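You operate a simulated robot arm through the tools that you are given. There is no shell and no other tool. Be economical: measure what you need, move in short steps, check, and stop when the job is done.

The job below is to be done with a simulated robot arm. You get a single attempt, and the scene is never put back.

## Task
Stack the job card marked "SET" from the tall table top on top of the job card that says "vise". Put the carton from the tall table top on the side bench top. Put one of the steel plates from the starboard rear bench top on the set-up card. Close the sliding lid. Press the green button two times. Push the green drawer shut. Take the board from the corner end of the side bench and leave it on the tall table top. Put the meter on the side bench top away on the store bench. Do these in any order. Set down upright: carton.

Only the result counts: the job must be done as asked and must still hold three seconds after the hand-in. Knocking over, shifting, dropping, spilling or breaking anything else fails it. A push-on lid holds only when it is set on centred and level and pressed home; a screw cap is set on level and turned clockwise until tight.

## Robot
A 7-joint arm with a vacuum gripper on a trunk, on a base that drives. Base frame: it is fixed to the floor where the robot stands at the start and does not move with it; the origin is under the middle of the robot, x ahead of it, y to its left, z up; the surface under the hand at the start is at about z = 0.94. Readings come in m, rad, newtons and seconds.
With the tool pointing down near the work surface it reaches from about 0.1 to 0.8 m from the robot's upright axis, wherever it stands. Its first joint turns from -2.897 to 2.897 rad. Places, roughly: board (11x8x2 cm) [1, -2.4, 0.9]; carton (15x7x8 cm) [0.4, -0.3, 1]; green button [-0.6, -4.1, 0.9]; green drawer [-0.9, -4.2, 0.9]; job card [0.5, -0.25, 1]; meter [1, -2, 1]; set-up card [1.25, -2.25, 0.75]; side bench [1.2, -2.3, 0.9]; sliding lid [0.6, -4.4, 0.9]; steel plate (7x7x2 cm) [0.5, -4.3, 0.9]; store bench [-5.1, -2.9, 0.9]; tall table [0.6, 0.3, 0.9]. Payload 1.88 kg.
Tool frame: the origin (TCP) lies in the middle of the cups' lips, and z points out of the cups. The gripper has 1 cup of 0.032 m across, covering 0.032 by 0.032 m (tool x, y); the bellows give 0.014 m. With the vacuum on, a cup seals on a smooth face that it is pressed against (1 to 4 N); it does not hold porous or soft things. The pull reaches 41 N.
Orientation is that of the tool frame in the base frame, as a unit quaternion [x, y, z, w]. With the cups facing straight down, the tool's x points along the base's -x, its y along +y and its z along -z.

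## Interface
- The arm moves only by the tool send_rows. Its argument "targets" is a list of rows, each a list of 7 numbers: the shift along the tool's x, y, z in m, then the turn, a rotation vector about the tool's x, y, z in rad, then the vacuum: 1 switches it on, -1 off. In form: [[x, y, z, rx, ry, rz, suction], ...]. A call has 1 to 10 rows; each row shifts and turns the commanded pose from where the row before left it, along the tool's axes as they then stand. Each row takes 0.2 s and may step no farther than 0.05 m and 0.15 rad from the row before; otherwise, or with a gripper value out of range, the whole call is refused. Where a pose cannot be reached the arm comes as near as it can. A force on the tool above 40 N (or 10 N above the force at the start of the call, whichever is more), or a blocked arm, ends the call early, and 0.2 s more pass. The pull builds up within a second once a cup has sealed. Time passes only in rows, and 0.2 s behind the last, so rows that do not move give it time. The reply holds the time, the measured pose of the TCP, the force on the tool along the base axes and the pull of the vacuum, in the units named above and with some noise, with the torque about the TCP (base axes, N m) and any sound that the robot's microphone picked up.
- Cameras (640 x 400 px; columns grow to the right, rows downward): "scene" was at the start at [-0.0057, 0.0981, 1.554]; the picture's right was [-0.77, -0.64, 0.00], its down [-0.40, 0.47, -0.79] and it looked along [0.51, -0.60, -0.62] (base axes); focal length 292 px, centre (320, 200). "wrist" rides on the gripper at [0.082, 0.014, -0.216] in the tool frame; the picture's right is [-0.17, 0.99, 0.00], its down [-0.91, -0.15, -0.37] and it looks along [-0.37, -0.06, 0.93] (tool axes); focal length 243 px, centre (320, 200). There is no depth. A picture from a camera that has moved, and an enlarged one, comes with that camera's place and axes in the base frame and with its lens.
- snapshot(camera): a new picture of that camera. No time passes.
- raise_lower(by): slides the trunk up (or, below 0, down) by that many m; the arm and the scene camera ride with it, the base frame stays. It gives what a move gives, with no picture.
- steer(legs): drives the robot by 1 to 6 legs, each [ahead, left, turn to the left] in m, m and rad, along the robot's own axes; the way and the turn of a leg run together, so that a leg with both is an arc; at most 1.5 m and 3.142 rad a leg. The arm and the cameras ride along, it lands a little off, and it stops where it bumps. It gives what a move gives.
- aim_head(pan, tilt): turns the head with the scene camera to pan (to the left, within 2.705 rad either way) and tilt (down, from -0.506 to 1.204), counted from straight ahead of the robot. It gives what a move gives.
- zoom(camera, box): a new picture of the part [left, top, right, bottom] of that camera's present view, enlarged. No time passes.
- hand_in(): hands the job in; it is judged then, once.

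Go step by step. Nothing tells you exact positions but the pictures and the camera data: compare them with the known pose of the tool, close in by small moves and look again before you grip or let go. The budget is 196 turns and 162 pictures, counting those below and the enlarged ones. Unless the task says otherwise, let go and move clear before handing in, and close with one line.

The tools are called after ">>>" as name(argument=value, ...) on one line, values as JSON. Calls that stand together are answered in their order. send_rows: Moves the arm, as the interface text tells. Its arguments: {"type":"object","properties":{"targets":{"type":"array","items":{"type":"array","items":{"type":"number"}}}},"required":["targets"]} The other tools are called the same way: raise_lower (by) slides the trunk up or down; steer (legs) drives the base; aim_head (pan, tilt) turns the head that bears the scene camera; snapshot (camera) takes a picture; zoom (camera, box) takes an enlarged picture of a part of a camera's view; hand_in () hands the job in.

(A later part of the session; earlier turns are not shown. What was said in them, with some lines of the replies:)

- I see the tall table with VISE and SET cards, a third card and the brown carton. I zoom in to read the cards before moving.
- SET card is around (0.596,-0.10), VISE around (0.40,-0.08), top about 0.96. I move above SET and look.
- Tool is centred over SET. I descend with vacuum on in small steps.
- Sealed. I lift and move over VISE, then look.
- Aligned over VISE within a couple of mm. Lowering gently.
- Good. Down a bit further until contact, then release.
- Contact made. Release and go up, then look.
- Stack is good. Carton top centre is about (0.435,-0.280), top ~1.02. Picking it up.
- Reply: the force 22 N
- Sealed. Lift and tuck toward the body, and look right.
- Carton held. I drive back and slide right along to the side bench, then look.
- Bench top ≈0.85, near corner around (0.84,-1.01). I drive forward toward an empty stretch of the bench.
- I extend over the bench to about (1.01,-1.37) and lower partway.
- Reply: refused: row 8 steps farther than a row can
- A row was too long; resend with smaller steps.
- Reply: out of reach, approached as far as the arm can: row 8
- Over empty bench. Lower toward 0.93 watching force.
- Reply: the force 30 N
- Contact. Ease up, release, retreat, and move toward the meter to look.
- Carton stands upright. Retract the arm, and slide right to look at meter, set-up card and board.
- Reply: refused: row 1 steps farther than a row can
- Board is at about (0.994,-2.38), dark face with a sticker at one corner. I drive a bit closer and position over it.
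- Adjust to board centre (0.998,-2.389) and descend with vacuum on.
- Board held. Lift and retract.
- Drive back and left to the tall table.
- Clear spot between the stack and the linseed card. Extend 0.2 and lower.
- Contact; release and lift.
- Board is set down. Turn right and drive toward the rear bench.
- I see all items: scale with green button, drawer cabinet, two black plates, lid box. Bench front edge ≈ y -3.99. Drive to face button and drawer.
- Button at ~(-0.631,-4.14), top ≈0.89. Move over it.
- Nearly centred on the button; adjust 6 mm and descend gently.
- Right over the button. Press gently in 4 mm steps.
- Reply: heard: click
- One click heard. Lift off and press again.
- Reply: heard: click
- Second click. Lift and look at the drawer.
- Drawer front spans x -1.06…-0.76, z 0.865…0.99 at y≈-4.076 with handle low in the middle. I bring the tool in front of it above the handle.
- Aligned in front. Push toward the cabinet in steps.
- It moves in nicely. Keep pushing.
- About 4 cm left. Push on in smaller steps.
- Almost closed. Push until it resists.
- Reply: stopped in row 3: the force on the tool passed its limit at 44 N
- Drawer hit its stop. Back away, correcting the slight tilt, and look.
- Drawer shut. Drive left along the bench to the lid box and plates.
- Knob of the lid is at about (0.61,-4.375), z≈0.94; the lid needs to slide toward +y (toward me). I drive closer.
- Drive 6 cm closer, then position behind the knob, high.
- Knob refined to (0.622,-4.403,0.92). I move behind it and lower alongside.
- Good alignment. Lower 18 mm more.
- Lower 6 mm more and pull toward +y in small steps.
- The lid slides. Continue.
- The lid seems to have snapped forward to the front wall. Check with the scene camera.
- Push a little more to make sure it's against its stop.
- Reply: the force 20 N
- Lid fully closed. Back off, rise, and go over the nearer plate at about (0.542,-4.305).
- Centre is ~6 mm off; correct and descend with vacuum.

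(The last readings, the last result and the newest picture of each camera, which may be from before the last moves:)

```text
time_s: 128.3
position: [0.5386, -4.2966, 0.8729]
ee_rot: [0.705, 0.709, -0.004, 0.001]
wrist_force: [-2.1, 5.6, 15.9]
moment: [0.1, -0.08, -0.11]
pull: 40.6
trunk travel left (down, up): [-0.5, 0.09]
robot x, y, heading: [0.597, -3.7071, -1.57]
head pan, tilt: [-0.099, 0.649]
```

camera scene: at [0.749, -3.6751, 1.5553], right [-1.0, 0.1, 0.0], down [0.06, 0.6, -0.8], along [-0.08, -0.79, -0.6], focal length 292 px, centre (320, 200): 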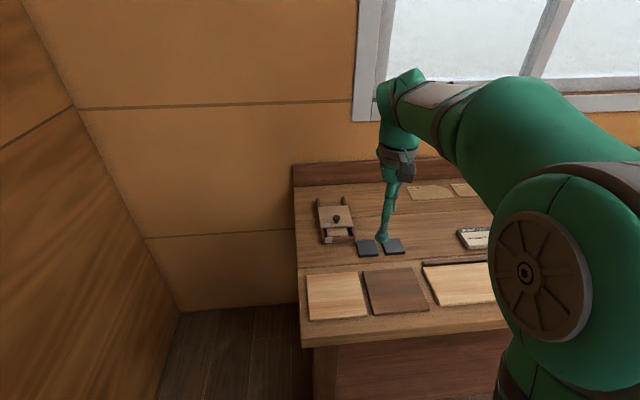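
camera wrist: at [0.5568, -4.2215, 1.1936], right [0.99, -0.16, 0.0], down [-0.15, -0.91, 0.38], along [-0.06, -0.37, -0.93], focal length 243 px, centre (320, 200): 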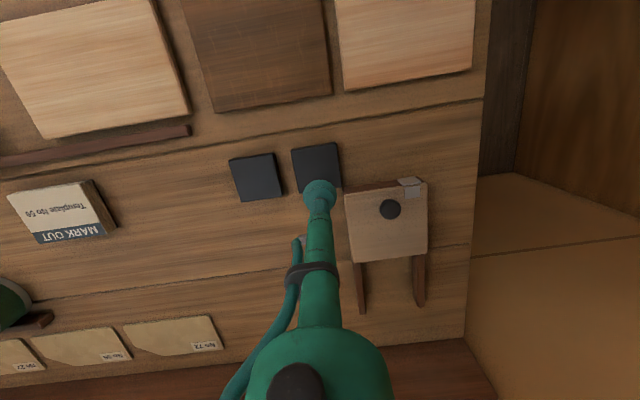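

Plate held. Lift, retract.

>>> send_rows(targets=[[0, 0, -0.02, 0, 0, 0, 1], [0, 0, -0.05, 0, 0, 0, 1], [0, 0, -0.05, 0, 0, 0, 1], [0, 0, -0.05, 0, 0, 0, 1], [0, 0, -0.05, 0, 0, 0, 1], [0, 0, -0.05, 0, 0, 0, 1], [0.05, 0, 0, 0, 0, 0, 1], [0.05, 0, 0, 0, 0, 0, 1], [0, 0, 0, 0, 0, 0, 1]])

>>> steer(legs=[[-0.7, 0, 0], [0, -0.5, 0], [0, 0, 1.57], [0, 0.8, 0]])

>>> snapshot(camera="wrist")

```text
time_s: 130.3
position: [0.5398, -4.1964, 1.143]
ee_rot: [0.706, 0.709, -0.002, 0.001]
wrist_force: [-0.5, 0.0, -3.6]
moment: [0.04, 0.0, 0.0]
pull: 40.3
trunk travel left (down, up): [-0.5, 0.09]
robot x, y, heading: [0.5947, -3.7104, -1.565]
head pan, tilt: [-0.099, 0.649]
```

```text
time_s: 144.3
position: [0.5855, -2.2678, 1.1431]
ee_rot: [-0.003, 1.0, -0.001, 0.002]
wrist_force: [-0.5, -0.2, -4.6]
moment: [0.02, 0.05, -0.02]
pull: 40.8
trunk travel left (down, up): [-0.5, 0.09]
robot x, y, heading: [0.099, -2.2122, 0.005]
head pan, tilt: [-0.099, 0.649]
```

```text
94 pictures are left
camera wrist: at [0.5039, -2.2519, 1.3589], right [0.16, 0.99, 0.0], down [0.91, -0.15, 0.38], along [0.37, -0.06, -0.93], focal length 243 px, centre (320, 200)
```

wrist: 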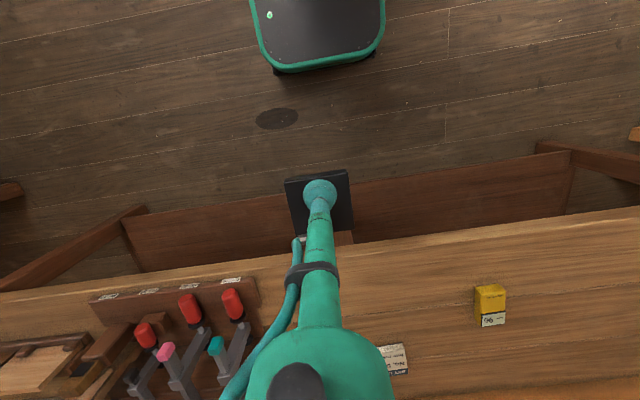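

Set-up card ≈ (1.232,-2.158), a bottle stands at (1.21,-2.31). Drive ahead.

>>> steer(legs=[[0.4, 0.06, 0]])

>>> snapshot(camera="wrist")

```text
time_s: 146.8
position: [0.9849, -2.2114, 1.142]
ee_rot: [0.001, 1.0, -0.001, 0.002]
wrist_force: [0.1, 1.1, -2.9]
moment: [-0.01, 0.08, -0.01]
pull: 40.6
trunk travel left (down, up): [-0.5, 0.09]
robot x, y, heading: [0.4989, -2.1528, -0.01]
head pan, tilt: [-0.099, 0.649]
```

```text
93 pictures are left
camera wrist: at [0.9019, -2.1961, 1.3588], right [0.17, 0.99, 0.0], down [0.91, -0.15, 0.38], along [0.37, -0.07, -0.93], focal length 243 px, centre (320, 200)
```

wrist: 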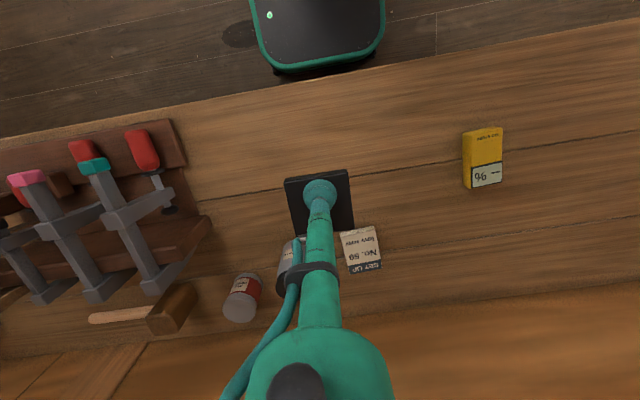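

Card centre (1.235,-2.156). Move above it and lower to look.

>>> send_rows(targets=[[-0.0417, 0.0096, 0, 0, 0, 0, 1], [-0.0417, 0.0096, 0, 0, 0, 0, 1], [-0.0417, 0.0096, 0, 0, 0, 0, 1], [-0.0417, 0.0096, 0, 0, 0, 0, 1], [-0.0417, 0.0096, 0, 0, 0, 0, 1], [-0.0417, 0.0096, 0, 0, 0, 0, 1], [0, 0, 0.05, 0, 0, 0, 1], [0, 0, 0.05, 0, 0, 0, 1], [0, 0, 0.03, 0, 0, 0, 1], [0, 0, 0, 0, 0, 0, 1]])

>>> snapshot(camera="wrist")

>>> snapshot(camera="scene")

```text
time_s: 149.0
position: [1.2356, -2.1587, 1.0125]
ee_rot: [0.001, 1.0, -0.001, 0.002]
wrist_force: [-0.5, 0.2, -3.8]
moment: [0.01, 0.07, 0.02]
pull: 40.7
trunk travel left (down, up): [-0.5, 0.09]
robot x, y, heading: [0.4961, -2.1527, -0.002]
head pan, tilt: [-0.099, 0.649]
```

```text
92 pictures are left
camera wrist: at [1.1526, -2.1427, 1.229], right [0.17, 0.99, 0.0], down [0.91, -0.16, 0.38], along [0.37, -0.07, -0.93], focal length 243 px, centre (320, 200)
```

wrist: 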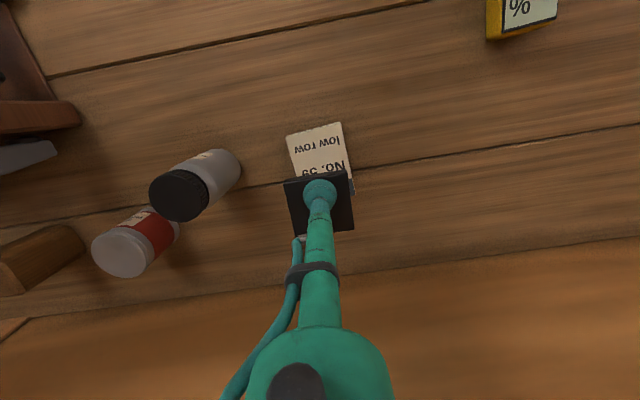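

```text
91 pictures are left
camera scene: at [0.5233, -1.9978, 1.5553], right [-0.1, -0.99, 0.0], down [-0.6, 0.06, -0.8], along [0.79, -0.08, -0.6], focal length 292 px, centre (320, 200)
```

scene: 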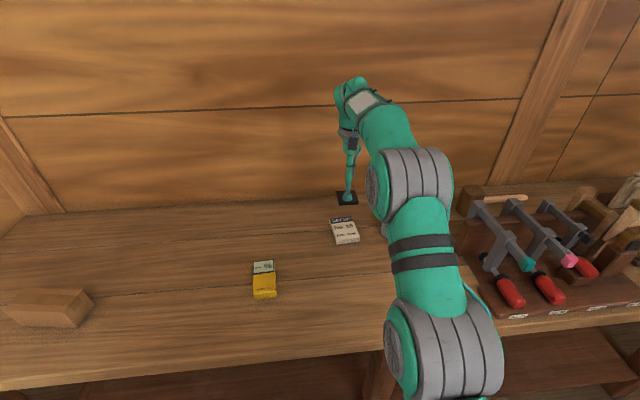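

Aligned with the card centre. Lower.

>>> send_rows(targets=[[0, 0, 0.05, 0, 0, 0, 1], [0, 0, 0.045, 0, 0, 0, 1], [0, 0, 0.01, 0, 0, 0, 1], [0, 0, 0.005, 0, 0, 0, 1], [0, 0, 0, 0, 0, 0, 1]])

>>> snapshot(camera="wrist")

```text
time_s: 150.2
position: [1.237, -2.1556, 0.9038]
ee_rot: [0.001, 1.0, -0.001, 0.002]
wrist_force: [-0.1, 0.1, -3.6]
moment: [0.0, 0.01, 0.01]
pull: 40.8
trunk travel left (down, up): [-0.5, 0.09]
robot x, y, heading: [0.4963, -2.151, -0.004]
head pan, tilt: [-0.099, 0.649]
```

```text
90 pictures are left
camera wrist: at [1.1535, -2.1399, 1.1196], right [0.17, 0.99, 0.0], down [0.91, -0.15, 0.38], along [0.37, -0.07, -0.93], focal length 243 px, centre (320, 200)
```

wrist: 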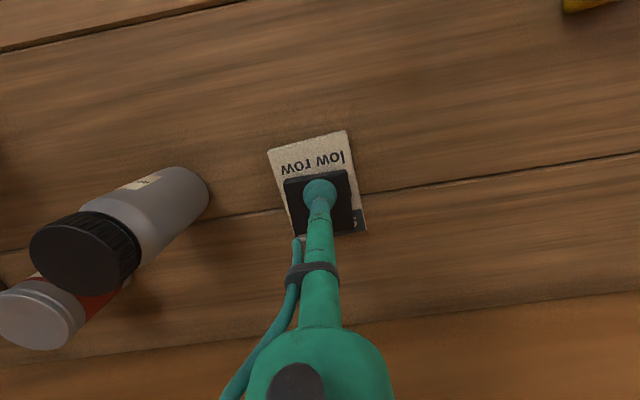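

>>> send_rows(targets=[[0, 0, 0.005, 0, 0, 0, 1], [0, 0, 0.004, 0, 0, 0, 1], [0, 0, 0, 0, 0, 0, 1]])

```text
time_s: 151.0
position: [1.2355, -2.156, 0.8965]
ee_rot: [0.0, 1.0, 0.0, 0.004]
wrist_force: [2.8, -1.9, 3.2]
moment: [0.02, -0.04, -0.04]
pull: 40.1
trunk travel left (down, up): [-0.5, 0.09]
robot x, y, heading: [0.4988, -2.154, -0.009]
head pan, tilt: [-0.099, 0.649]
```

Contact. Release and rise.

>>> send_rows(targets=[[0, 0, 0.001, 0, 0, 0, 1], [0, 0, 0, 0, 0, 0, -1], [0, 0, 0, 0, 0, 0, -1], [0, 0, 0, 0, 0, 0, -1], [0, 0, -0.01, 0, 0, 0, -1], [0, 0, -0.05, 0, 0, 0, -1], [0, 0, -0.05, 0, 0, 0, -1], [0.04, 0.03, -0.0, 0, 0, 0, -1], [0.04, 0.03, -0.0, 0, 0, 0, -1], [0.04, 0.03, -0.0, 0, 0, 0, -1]])

>>> snapshot(camera="wrist")

>>> snapshot(camera="scene")

```text
time_s: 153.2
position: [1.1156, -2.0635, 1.0055]
ee_rot: [0.0, 1.0, -0.002, 0.001]
wrist_force: [0.7, 0.5, 0.1]
moment: [0.03, 0.0, 0.01]
pull: 0.1
trunk travel left (down, up): [-0.5, 0.09]
robot x, y, heading: [0.4953, -2.151, -0.005]
head pan, tilt: [-0.099, 0.649]
```

```text
89 pictures are left
camera wrist: at [1.0329, -2.0472, 1.2207], right [0.17, 0.99, 0.0], down [0.91, -0.15, 0.38], along [0.37, -0.06, -0.93], focal length 243 px, centre (320, 200)
```

wrist: 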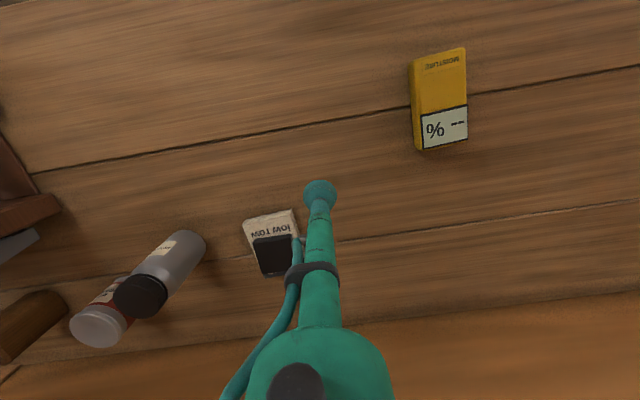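

```text
88 pictures are left
camera scene: at [0.5233, -1.9978, 1.5553], right [-0.11, -0.99, 0.0], down [-0.6, 0.06, -0.8], along [0.79, -0.08, -0.6], focal length 292 px, centre (320, 200)
```

scene: 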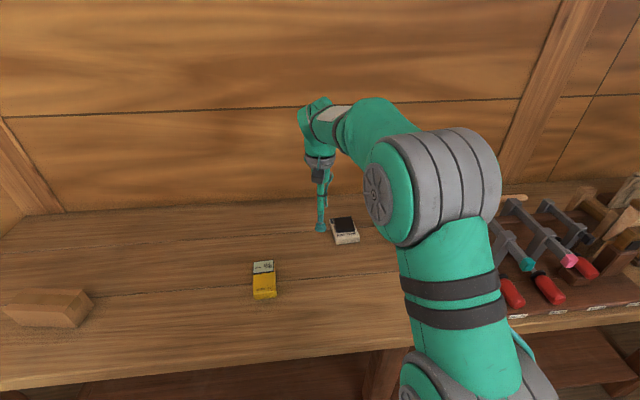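

Plate sits on the card. Next the yellow meter at ~(1.05,-1.90); move over it.

>>> send_rows(targets=[[0.018, 0.041, 0, 0, 0, 0, -1], [0.018, 0.041, 0, 0, 0, 0, -1], [0.018, 0.041, 0, 0, 0, 0, -1], [0.018, 0.041, 0, 0, 0, 0, -1], [0, 0, 0, 0, 0, 0, -1]])

>>> snapshot(camera="wrist")

>>> zoom(camera="scene", box=[220, 190, 380, 310])

```text
time_s: 154.4
position: [1.0431, -1.8971, 1.0038]
ee_rot: [0.002, 1.0, -0.001, 0.002]
wrist_force: [-0.5, -0.5, -0.4]
moment: [-0.03, -0.02, 0.01]
pull: 0.1
trunk travel left (down, up): [-0.5, 0.09]
robot x, y, heading: [0.4964, -2.1541, -0.002]
head pan, tilt: [-0.099, 0.649]
```

```text
87 pictures are left
camera wrist: at [0.9601, -1.8827, 1.2195], right [0.17, 0.99, 0.0], down [0.91, -0.16, 0.38], along [0.37, -0.07, -0.93], focal length 243 px, centre (320, 200)
```

wrist: 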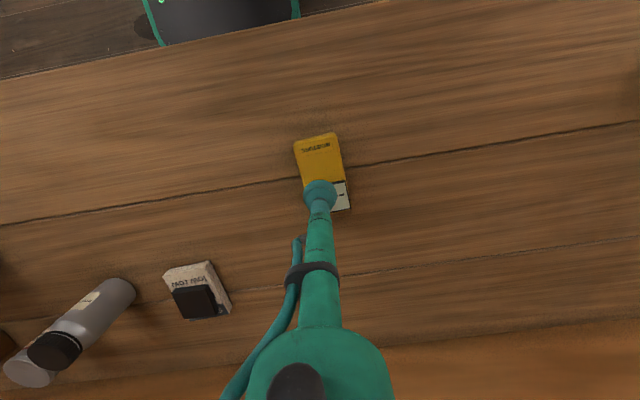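

```text
3.33 times, centred on (300, 250) of scene
camera zoom: at [0.5231, -1.9974, 1.5553], right [-0.1, -0.99, 0.0], down [-0.6, 0.06, -0.8], along [0.79, -0.08, -0.6], focal length 972 px, centre (387, 33)
```

zoom: 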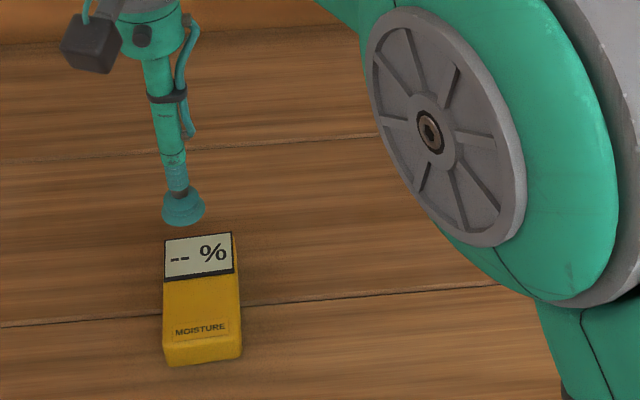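

Adjust 5 mm and descend with vacuum.

>>> send_rows(targets=[[0.004, 0.001, 0.045, 0, 0, 0, 1], [0, 0, 0.04, 0, 0, 0, 1], [0, 0, 0.015, 0, 0, 0, 1], [0, 0, 0.006, 0, 0, 0, 1], [0, 0, 0, 0, 0, 0, 1], [0, 0, 0, 0, 0, 0, 1]])

```text
time_s: 155.8
position: [1.0379, -1.8988, 0.8958]
ee_rot: [0.001, 1.0, -0.001, 0.002]
wrist_force: [0.0, 0.5, -0.3]
moment: [0.02, 0.02, 0.01]
pull: 40.6
trunk travel left (down, up): [-0.5, 0.09]
robot x, y, heading: [0.4962, -2.1542, -0.003]
head pan, tilt: [-0.099, 0.649]
```

Meter held. Lift, retract, back off, turn around and look.

>>> send_rows(targets=[[0, 0, -0.02, 0, 0, 0, 1], [0, 0, -0.05, 0, 0, 0, 1], [0, 0, -0.05, 0, 0, 0, 1], [0, 0, -0.05, 0, 0, 0, 1], [0, 0, -0.05, 0, 0, 0, 1], [0.05, 0, 0, 0, 0, 0, 1], [0.05, 0, 0, 0, 0, 0, 1], [0.0, -0.05, 0, 0, 0, 0, 1], [0.0, -0.05, 0, 0, 0, 0, 1], [0, -0.05, 0, 0, 0, 0, 1]])

>>> steer(legs=[[-0.7, 0, 0], [0, 0, -3.14]])

>>> aim_head(pan=0.1, tilt=0.3)

>>> snapshot(camera="scene")

>>> snapshot(camera="wrist")

```text
time_s: 158.0
position: [0.9384, -2.049, 1.1134]
ee_rot: [0.001, 1.0, -0.001, 0.002]
wrist_force: [0.4, 0.5, -1.6]
moment: [-0.02, 0.06, -0.01]
pull: 40.8
trunk travel left (down, up): [-0.5, 0.09]
robot x, y, heading: [0.4969, -2.1523, -0.003]
head pan, tilt: [-0.099, 0.649]
```

```text
time_s: 169.3
position: [-0.6578, -2.2303, 1.1153]
ee_rot: [1.0, -0.024, -0.001, -0.001]
wrist_force: [0.4, 0.3, -1.7]
moment: [-0.02, -0.07, 0.0]
pull: 40.8
trunk travel left (down, up): [-0.5, 0.09]
robot x, y, heading: [-0.2113, -2.145, 3.088]
head pan, tilt: [-0.099, 0.649]
```

```text
time_s: 170.2
position: [-0.6571, -2.2293, 1.1146]
ee_rot: [1.0, -0.025, -0.001, -0.001]
wrist_force: [-0.5, -0.1, -2.7]
moment: [0.03, -0.03, 0.0]
pull: 40.4
trunk travel left (down, up): [-0.5, 0.09]
robot x, y, heading: [-0.2111, -2.1421, 3.092]
head pan, tilt: [0.099, 0.3]
```

```text
85 pictures are left
camera scene: at [-0.2557, -2.3157, 1.587], right [-0.05, 1.0, 0.0], down [0.3, 0.01, -0.95], along [-0.95, -0.05, -0.3], focal length 292 px, centre (320, 200)
```

scene: 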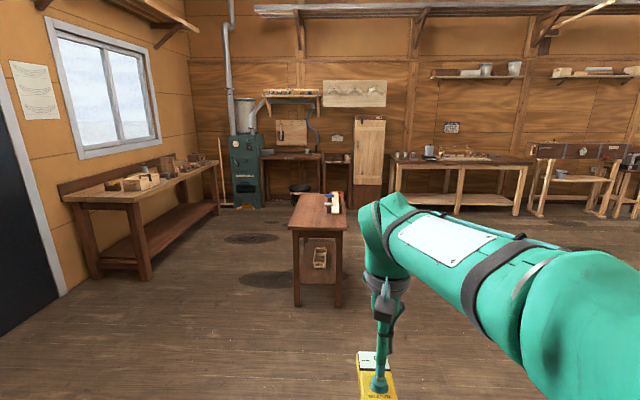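

```text
84 pictures are left
camera wrist: at [-0.575, -2.2472, 1.3308], right [-0.21, -0.98, 0.0], down [-0.9, 0.2, 0.38], along [-0.37, 0.08, -0.93], focal length 243 px, centre (320, 200)
```

wrist: 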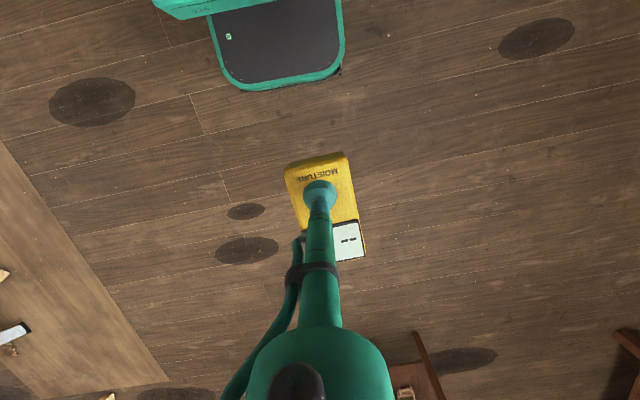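

Looking for the store bench near pixel (299,151). Zoom in.

>>> zoom(camera="scene", box=[220, 80, 400, 220])

>>> zoom(camera="scene", box=[380, 110, 640, 240])

```text
2.86 times, centred on (310, 150) of scene
camera zoom: at [-0.2557, -2.3157, 1.587], right [-0.05, 1.0, 0.0], down [0.3, 0.01, -0.95], along [-0.95, -0.05, -0.3], focal length 833 px, centre (349, 343)
```

zoom: 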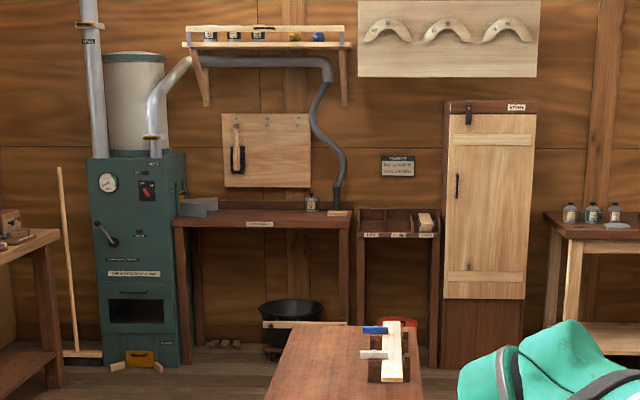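

```text
2.46 times, centred on (510, 175) of scene
camera zoom: at [-0.2557, -2.3157, 1.587], right [-0.05, 1.0, 0.0], down [0.3, 0.01, -0.95], along [-0.95, -0.05, -0.3], focal length 718 px, centre (-148, 262)
```

zoom: 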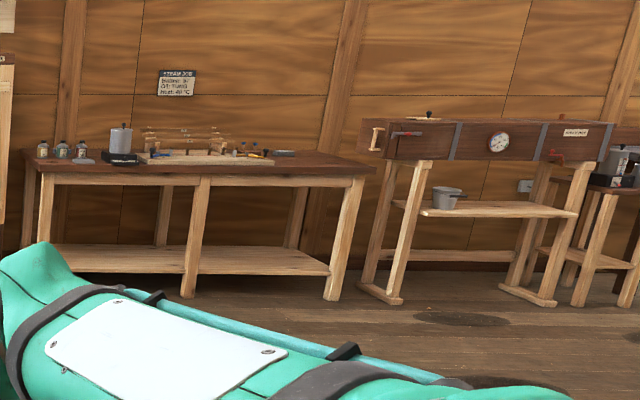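

The labelled bench by the stove is likely the store bench. I go around the small table on its right side.

>>> steer(legs=[[0, -0.6, 0.05], [1.2, 0, 0], [1.2, 0, 0], [0.9, 0, 0]])

>>> aim_head(pan=0.6, tilt=0.35)

>>> snapshot(camera="scene")

```text
time_s: 189.2
position: [-3.9136, -1.6255, 1.1146]
ee_rot: [1.0, 0.003, -0.002, -0.001]
wrist_force: [0.2, -0.4, -2.5]
moment: [-0.02, -0.04, 0.0]
pull: 41.2
trunk travel left (down, up): [-0.5, 0.09]
robot x, y, heading: [-3.4731, -1.5163, -3.14]
head pan, tilt: [0.099, 0.3]
```

```text
time_s: 190.1
position: [-3.9142, -1.6253, 1.1142]
ee_rot: [1.0, 0.002, -0.001, 0.0]
wrist_force: [0.8, 0.5, -2.3]
moment: [0.02, -0.06, 0.01]
pull: 40.4
trunk travel left (down, up): [-0.5, 0.09]
robot x, y, heading: [-3.4739, -1.5177, -3.141]
head pan, tilt: [0.6, 0.351]
```

```text
81 pictures are left
camera scene: at [-3.4913, -1.7332, 1.5824], right [-0.57, 0.82, 0.0], down [0.28, 0.19, -0.94], along [-0.77, -0.53, -0.34], focal length 292 px, centre (320, 200)
```

scene: 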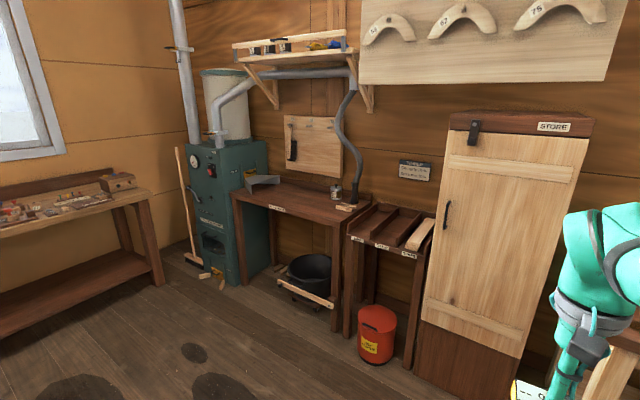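

>>> zoom(camera="scene", box=[220, 150, 440, 280])

>>> zoom(camera="scene", box=[240, 190, 340, 230])

```text
2.91 times, centred on (330, 215) of scene
camera zoom: at [-3.4913, -1.7332, 1.5824], right [-0.57, 0.82, 0.0], down [0.28, 0.19, -0.94], along [-0.77, -0.53, -0.34], focal length 848 px, centre (291, 156)
```

zoom: 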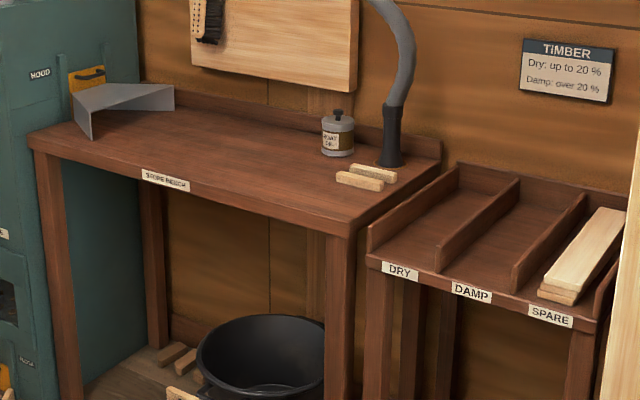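

```text
6.40 times, centred on (290, 210) of scene
camera zoom: at [-3.4913, -1.7332, 1.5824], right [-0.57, 0.82, 0.0], down [0.28, 0.19, -0.94], along [-0.77, -0.53, -0.34], focal length 1866 px, centre (512, 136)
```

zoom: 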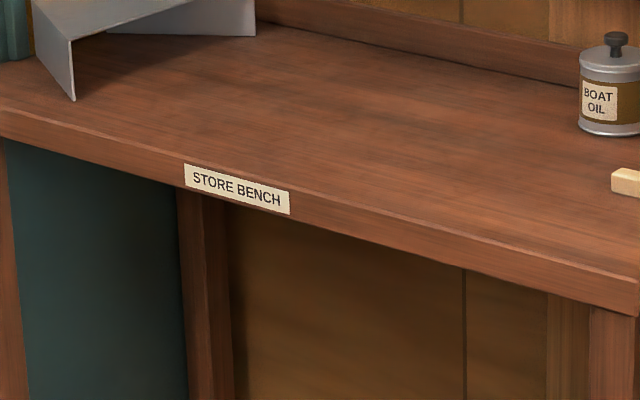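

"STORE BENCH" confirmed, front edge ≈ x -4.74, centre y≈-2.9. Drive there.

>>> steer(legs=[[0.2, 1.25, 0], [0.5, 0, 0]])

>>> aim_head(pan=0.1, tilt=0.65)

>>> snapshot(camera="scene")

>>> snapshot(camera="wrist")

```text
time_s: 198.9
position: [-4.61, -2.8646, 1.1142]
ee_rot: [1.0, 0.003, -0.002, -0.001]
wrist_force: [-0.3, -0.6, -1.4]
moment: [0.01, -0.04, -0.01]
pull: 40.8
trunk travel left (down, up): [-0.5, 0.09]
robot x, y, heading: [-4.1661, -2.7553, -3.142]
head pan, tilt: [0.6, 0.351]
```

```text
time_s: 199.9
position: [-4.6102, -2.8647, 1.1155]
ee_rot: [1.0, 0.003, -0.002, -0.001]
wrist_force: [-0.4, -1.1, -1.3]
moment: [0.02, -0.06, -0.04]
pull: 40.7
trunk travel left (down, up): [-0.5, 0.09]
robot x, y, heading: [-4.1665, -2.7574, -3.136]
head pan, tilt: [0.099, 0.649]
```

```text
78 pictures are left
camera scene: at [-4.1973, -2.9284, 1.5554], right [-0.1, 0.99, 0.0], down [0.6, 0.06, -0.8], along [-0.79, -0.08, -0.6], focal length 292 px, centre (320, 200)
```

scene: 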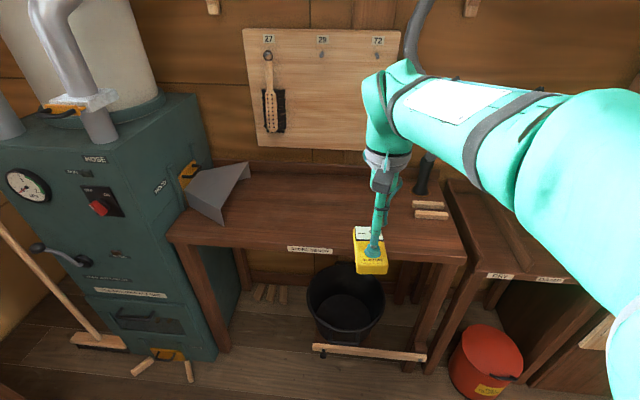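

```text
77 pictures are left
camera wrist: at [-4.5262, -2.8777, 1.3308], right [-0.16, -0.99, 0.0], down [-0.91, 0.15, 0.38], along [-0.37, 0.06, -0.93], focal length 243 px, centre (320, 200)
```

wrist: 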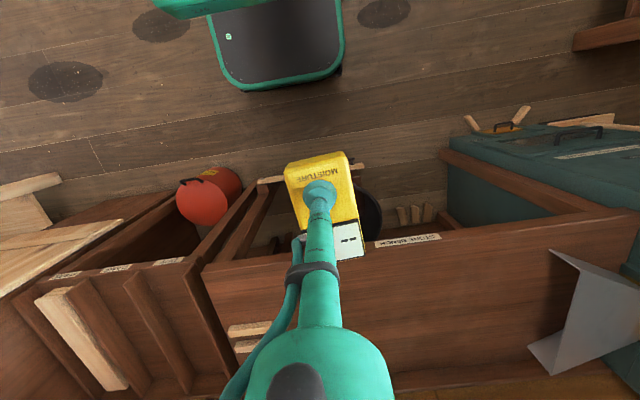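

Bench edge x≈-4.84, free area around (-5.0,-2.96). Drive 15 cm closer and extend.

>>> steer(legs=[[0.15, 0, 0]])

>>> send_rows(targets=[[-0.04, 0.016, 0, 0, 0, 0, 1], [-0.04, 0.016, 0, 0, 0, 0, 1], [-0.04, 0.016, 0, 0, 0, 0, 1], [-0.04, 0.016, 0, 0, 0, 0, 1], [-0.04, 0.016, 0, 0, 0, 0, 1], [-0.04, 0.016, 0, 0, 0, 0, 1], [0, 0, 0.05, 0, 0, 0, 1], [0, 0, 0.05, 0, 0, 0, 1], [0, 0, 0.0, 0, 0, 0, 1]])

>>> snapshot(camera="wrist")

>>> snapshot(camera="scene")

```text
time_s: 201.2
position: [-4.7571, -2.8633, 1.115]
ee_rot: [1.0, 0.002, -0.002, -0.001]
wrist_force: [-0.1, -0.4, -1.2]
moment: [0.01, -0.03, 0.01]
pull: 41.1
trunk travel left (down, up): [-0.5, 0.09]
robot x, y, heading: [-4.3192, -2.7541, -3.141]
head pan, tilt: [0.099, 0.649]
```

```text
time_s: 203.2
position: [-4.9997, -2.9618, 1.0141]
ee_rot: [1.0, 0.002, -0.001, -0.001]
wrist_force: [0.1, -0.4, -1.5]
moment: [-0.02, -0.08, -0.01]
pull: 41.1
trunk travel left (down, up): [-0.5, 0.09]
robot x, y, heading: [-4.3199, -2.7572, -3.139]
head pan, tilt: [0.099, 0.649]
```

```text
76 pictures are left
camera wrist: at [-4.916, -2.9764, 1.2313], right [-0.16, -0.99, 0.0], down [-0.91, 0.15, 0.38], along [-0.37, 0.06, -0.93], focal length 243 px, centre (320, 200)
```

wrist: 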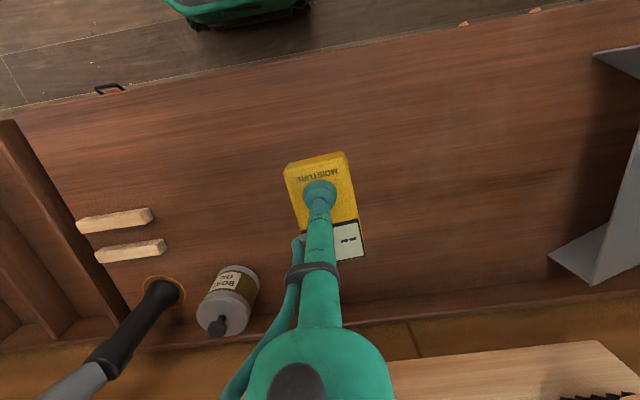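

```text
75 pictures are left
camera scene: at [-4.3445, -2.9286, 1.5553], right [-0.1, 0.99, 0.0], down [0.6, 0.06, -0.8], along [-0.79, -0.08, -0.6], focal length 292 px, centre (320, 200)
```

scene: 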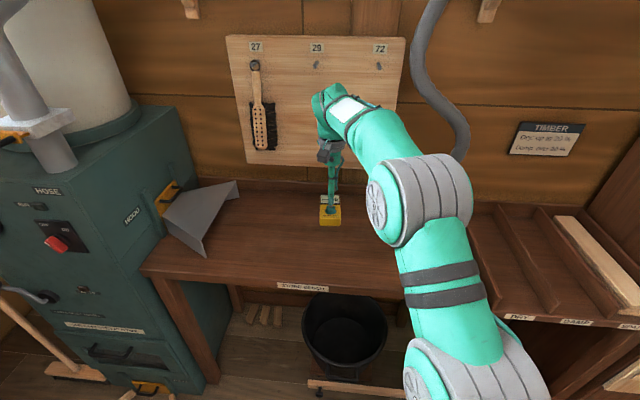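

Clear spot. Lower slowly.

>>> send_rows(targets=[[0, 0, 0.05, 0, 0, 0, 1], [0, 0, 0.03, 0, 0, 0, 1], [0, 0, 0.015, 0, 0, 0, 1], [0, 0, 0.007, 0, 0, 0, 1], [0, 0, 0.005, 0, 0, 0, 1], [0, 0, 0, 0, 0, 0, 1]])

```text
time_s: 204.6
position: [-4.9982, -2.961, 0.9066]
ee_rot: [1.0, 0.002, -0.001, -0.001]
wrist_force: [-0.2, 0.0, -0.9]
moment: [0.0, -0.08, 0.06]
pull: 40.9
trunk travel left (down, up): [-0.5, 0.09]
robot x, y, heading: [-4.3153, -2.7571, -3.143]
head pan, tilt: [0.099, 0.649]
```

>>> send_rows(targets=[[0, 0, 0.004, 0, 0, 0, 1], [0, 0, 0.004, 0, 0, 0, 1], [0, 0, 0, 0, 0, 0, 1]])

```text
time_s: 205.4
position: [-4.9968, -2.9608, 0.8999]
ee_rot: [1.0, 0.001, -0.003, -0.001]
wrist_force: [0.0, 0.4, -2.7]
moment: [-0.01, -0.05, -0.07]
pull: 40.3
trunk travel left (down, up): [-0.5, 0.09]
robot x, y, heading: [-4.3194, -2.7607, -3.141]
head pan, tilt: [0.099, 0.649]
```

>>> send_rows(targets=[[0, 0, 0.003, 0, 0, 0, 1], [0, 0, 0.003, 0, 0, 0, 1], [0, 0, 0, 0, 0, 0, 1]])

>>> zoom(camera="scene", box=[260, 150, 400, 260])

```text
time_s: 206.2
position: [-4.9976, -2.9615, 0.8929]
ee_rot: [1.0, 0.001, -0.002, -0.001]
wrist_force: [0.4, 0.6, -0.6]
moment: [0.0, -0.01, 0.03]
pull: 40.8
trunk travel left (down, up): [-0.5, 0.09]
robot x, y, heading: [-4.319, -2.7591, -3.142]
head pan, tilt: [0.099, 0.649]
```

```text
3.64 times, centred on (330, 205) of scene
camera zoom: at [-4.3441, -2.9284, 1.5553], right [-0.1, 0.99, 0.0], down [0.6, 0.06, -0.8], along [-0.79, -0.08, -0.6], focal length 1060 px, centre (284, 182)
```

zoom: 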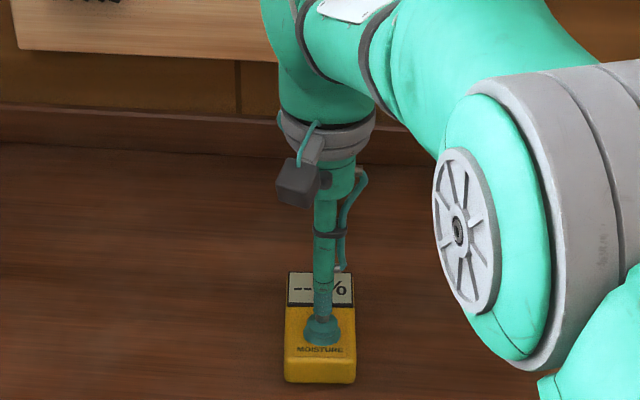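

Close to the surface, maybe just touching. A couple more small steps.

>>> send_rows(targets=[[0, 0, 0.003, 0, 0, 0, 1], [0, 0, 0.002, 0, 0, 0, 1], [0, 0, 0, 0, 0, 0, 1]])

```text
time_s: 207.0
position: [-4.9968, -2.9617, 0.8923]
ee_rot: [1.0, 0.002, -0.004, -0.002]
wrist_force: [0.4, -2.3, 16.4]
moment: [-0.06, 0.14, -0.18]
pull: 40.8
trunk travel left (down, up): [-0.5, 0.09]
robot x, y, heading: [-4.3196, -2.7571, -3.139]
head pan, tilt: [0.099, 0.649]
```

Contact. Ease, release and rise, then check.

>>> send_rows(targets=[[0, 0, -0.002, 0, 0, 0, 1], [0, 0, 0, 0, 0, 0, -1], [0, 0, 0, 0, 0, 0, -1], [0, 0, -0.005, 0, 0, 0, -1], [0, 0, -0.04, 0, 0, 0, -1], [0, 0, -0.05, 0, 0, 0, -1], [0, 0, -0.05, 0, 0, 0, -1], [0.05, 0, 0, 0, 0, 0, -1], [0.05, 0, 0, 0, 0, 0, -1]])

>>> snapshot(camera="wrist")

>>> snapshot(camera="scene")

```text
time_s: 209.0
position: [-4.8959, -2.9621, 1.0362]
ee_rot: [1.0, 0.002, -0.002, -0.001]
wrist_force: [-0.5, 0.1, -1.2]
moment: [0.01, -0.02, 0.02]
pull: 0.0
trunk travel left (down, up): [-0.5, 0.09]
robot x, y, heading: [-4.3176, -2.7542, -3.144]
head pan, tilt: [0.099, 0.649]
```

```text
73 pictures are left
camera wrist: at [-4.8133, -2.9749, 1.2523], right [-0.16, -0.99, 0.0], down [-0.91, 0.15, 0.38], along [-0.37, 0.06, -0.93], focal length 243 px, centre (320, 200)
```

wrist: 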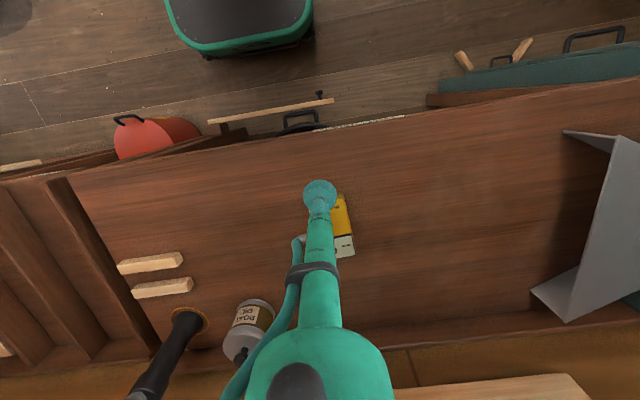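

```text
72 pictures are left
camera scene: at [-4.3438, -2.9283, 1.5553], right [-0.1, 0.99, 0.0], down [0.6, 0.06, -0.8], along [-0.79, -0.08, -0.6], focal length 292 px, centre (320, 200)
```

scene: 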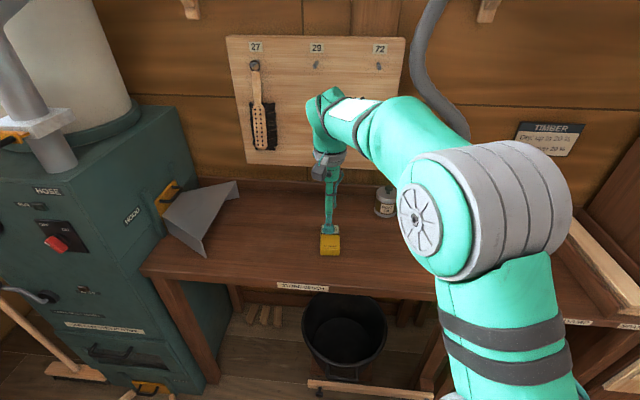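

The meter lies on the store bench, the arm is clear, and every item has been done and checked. Handing in.

>>> hand_in()

```text
The job is handed in.
```

I finished all eight parts of the job and handed it in; I checked each one by camera, force reading or click as I went, and the judge's verdict isn't shown here.
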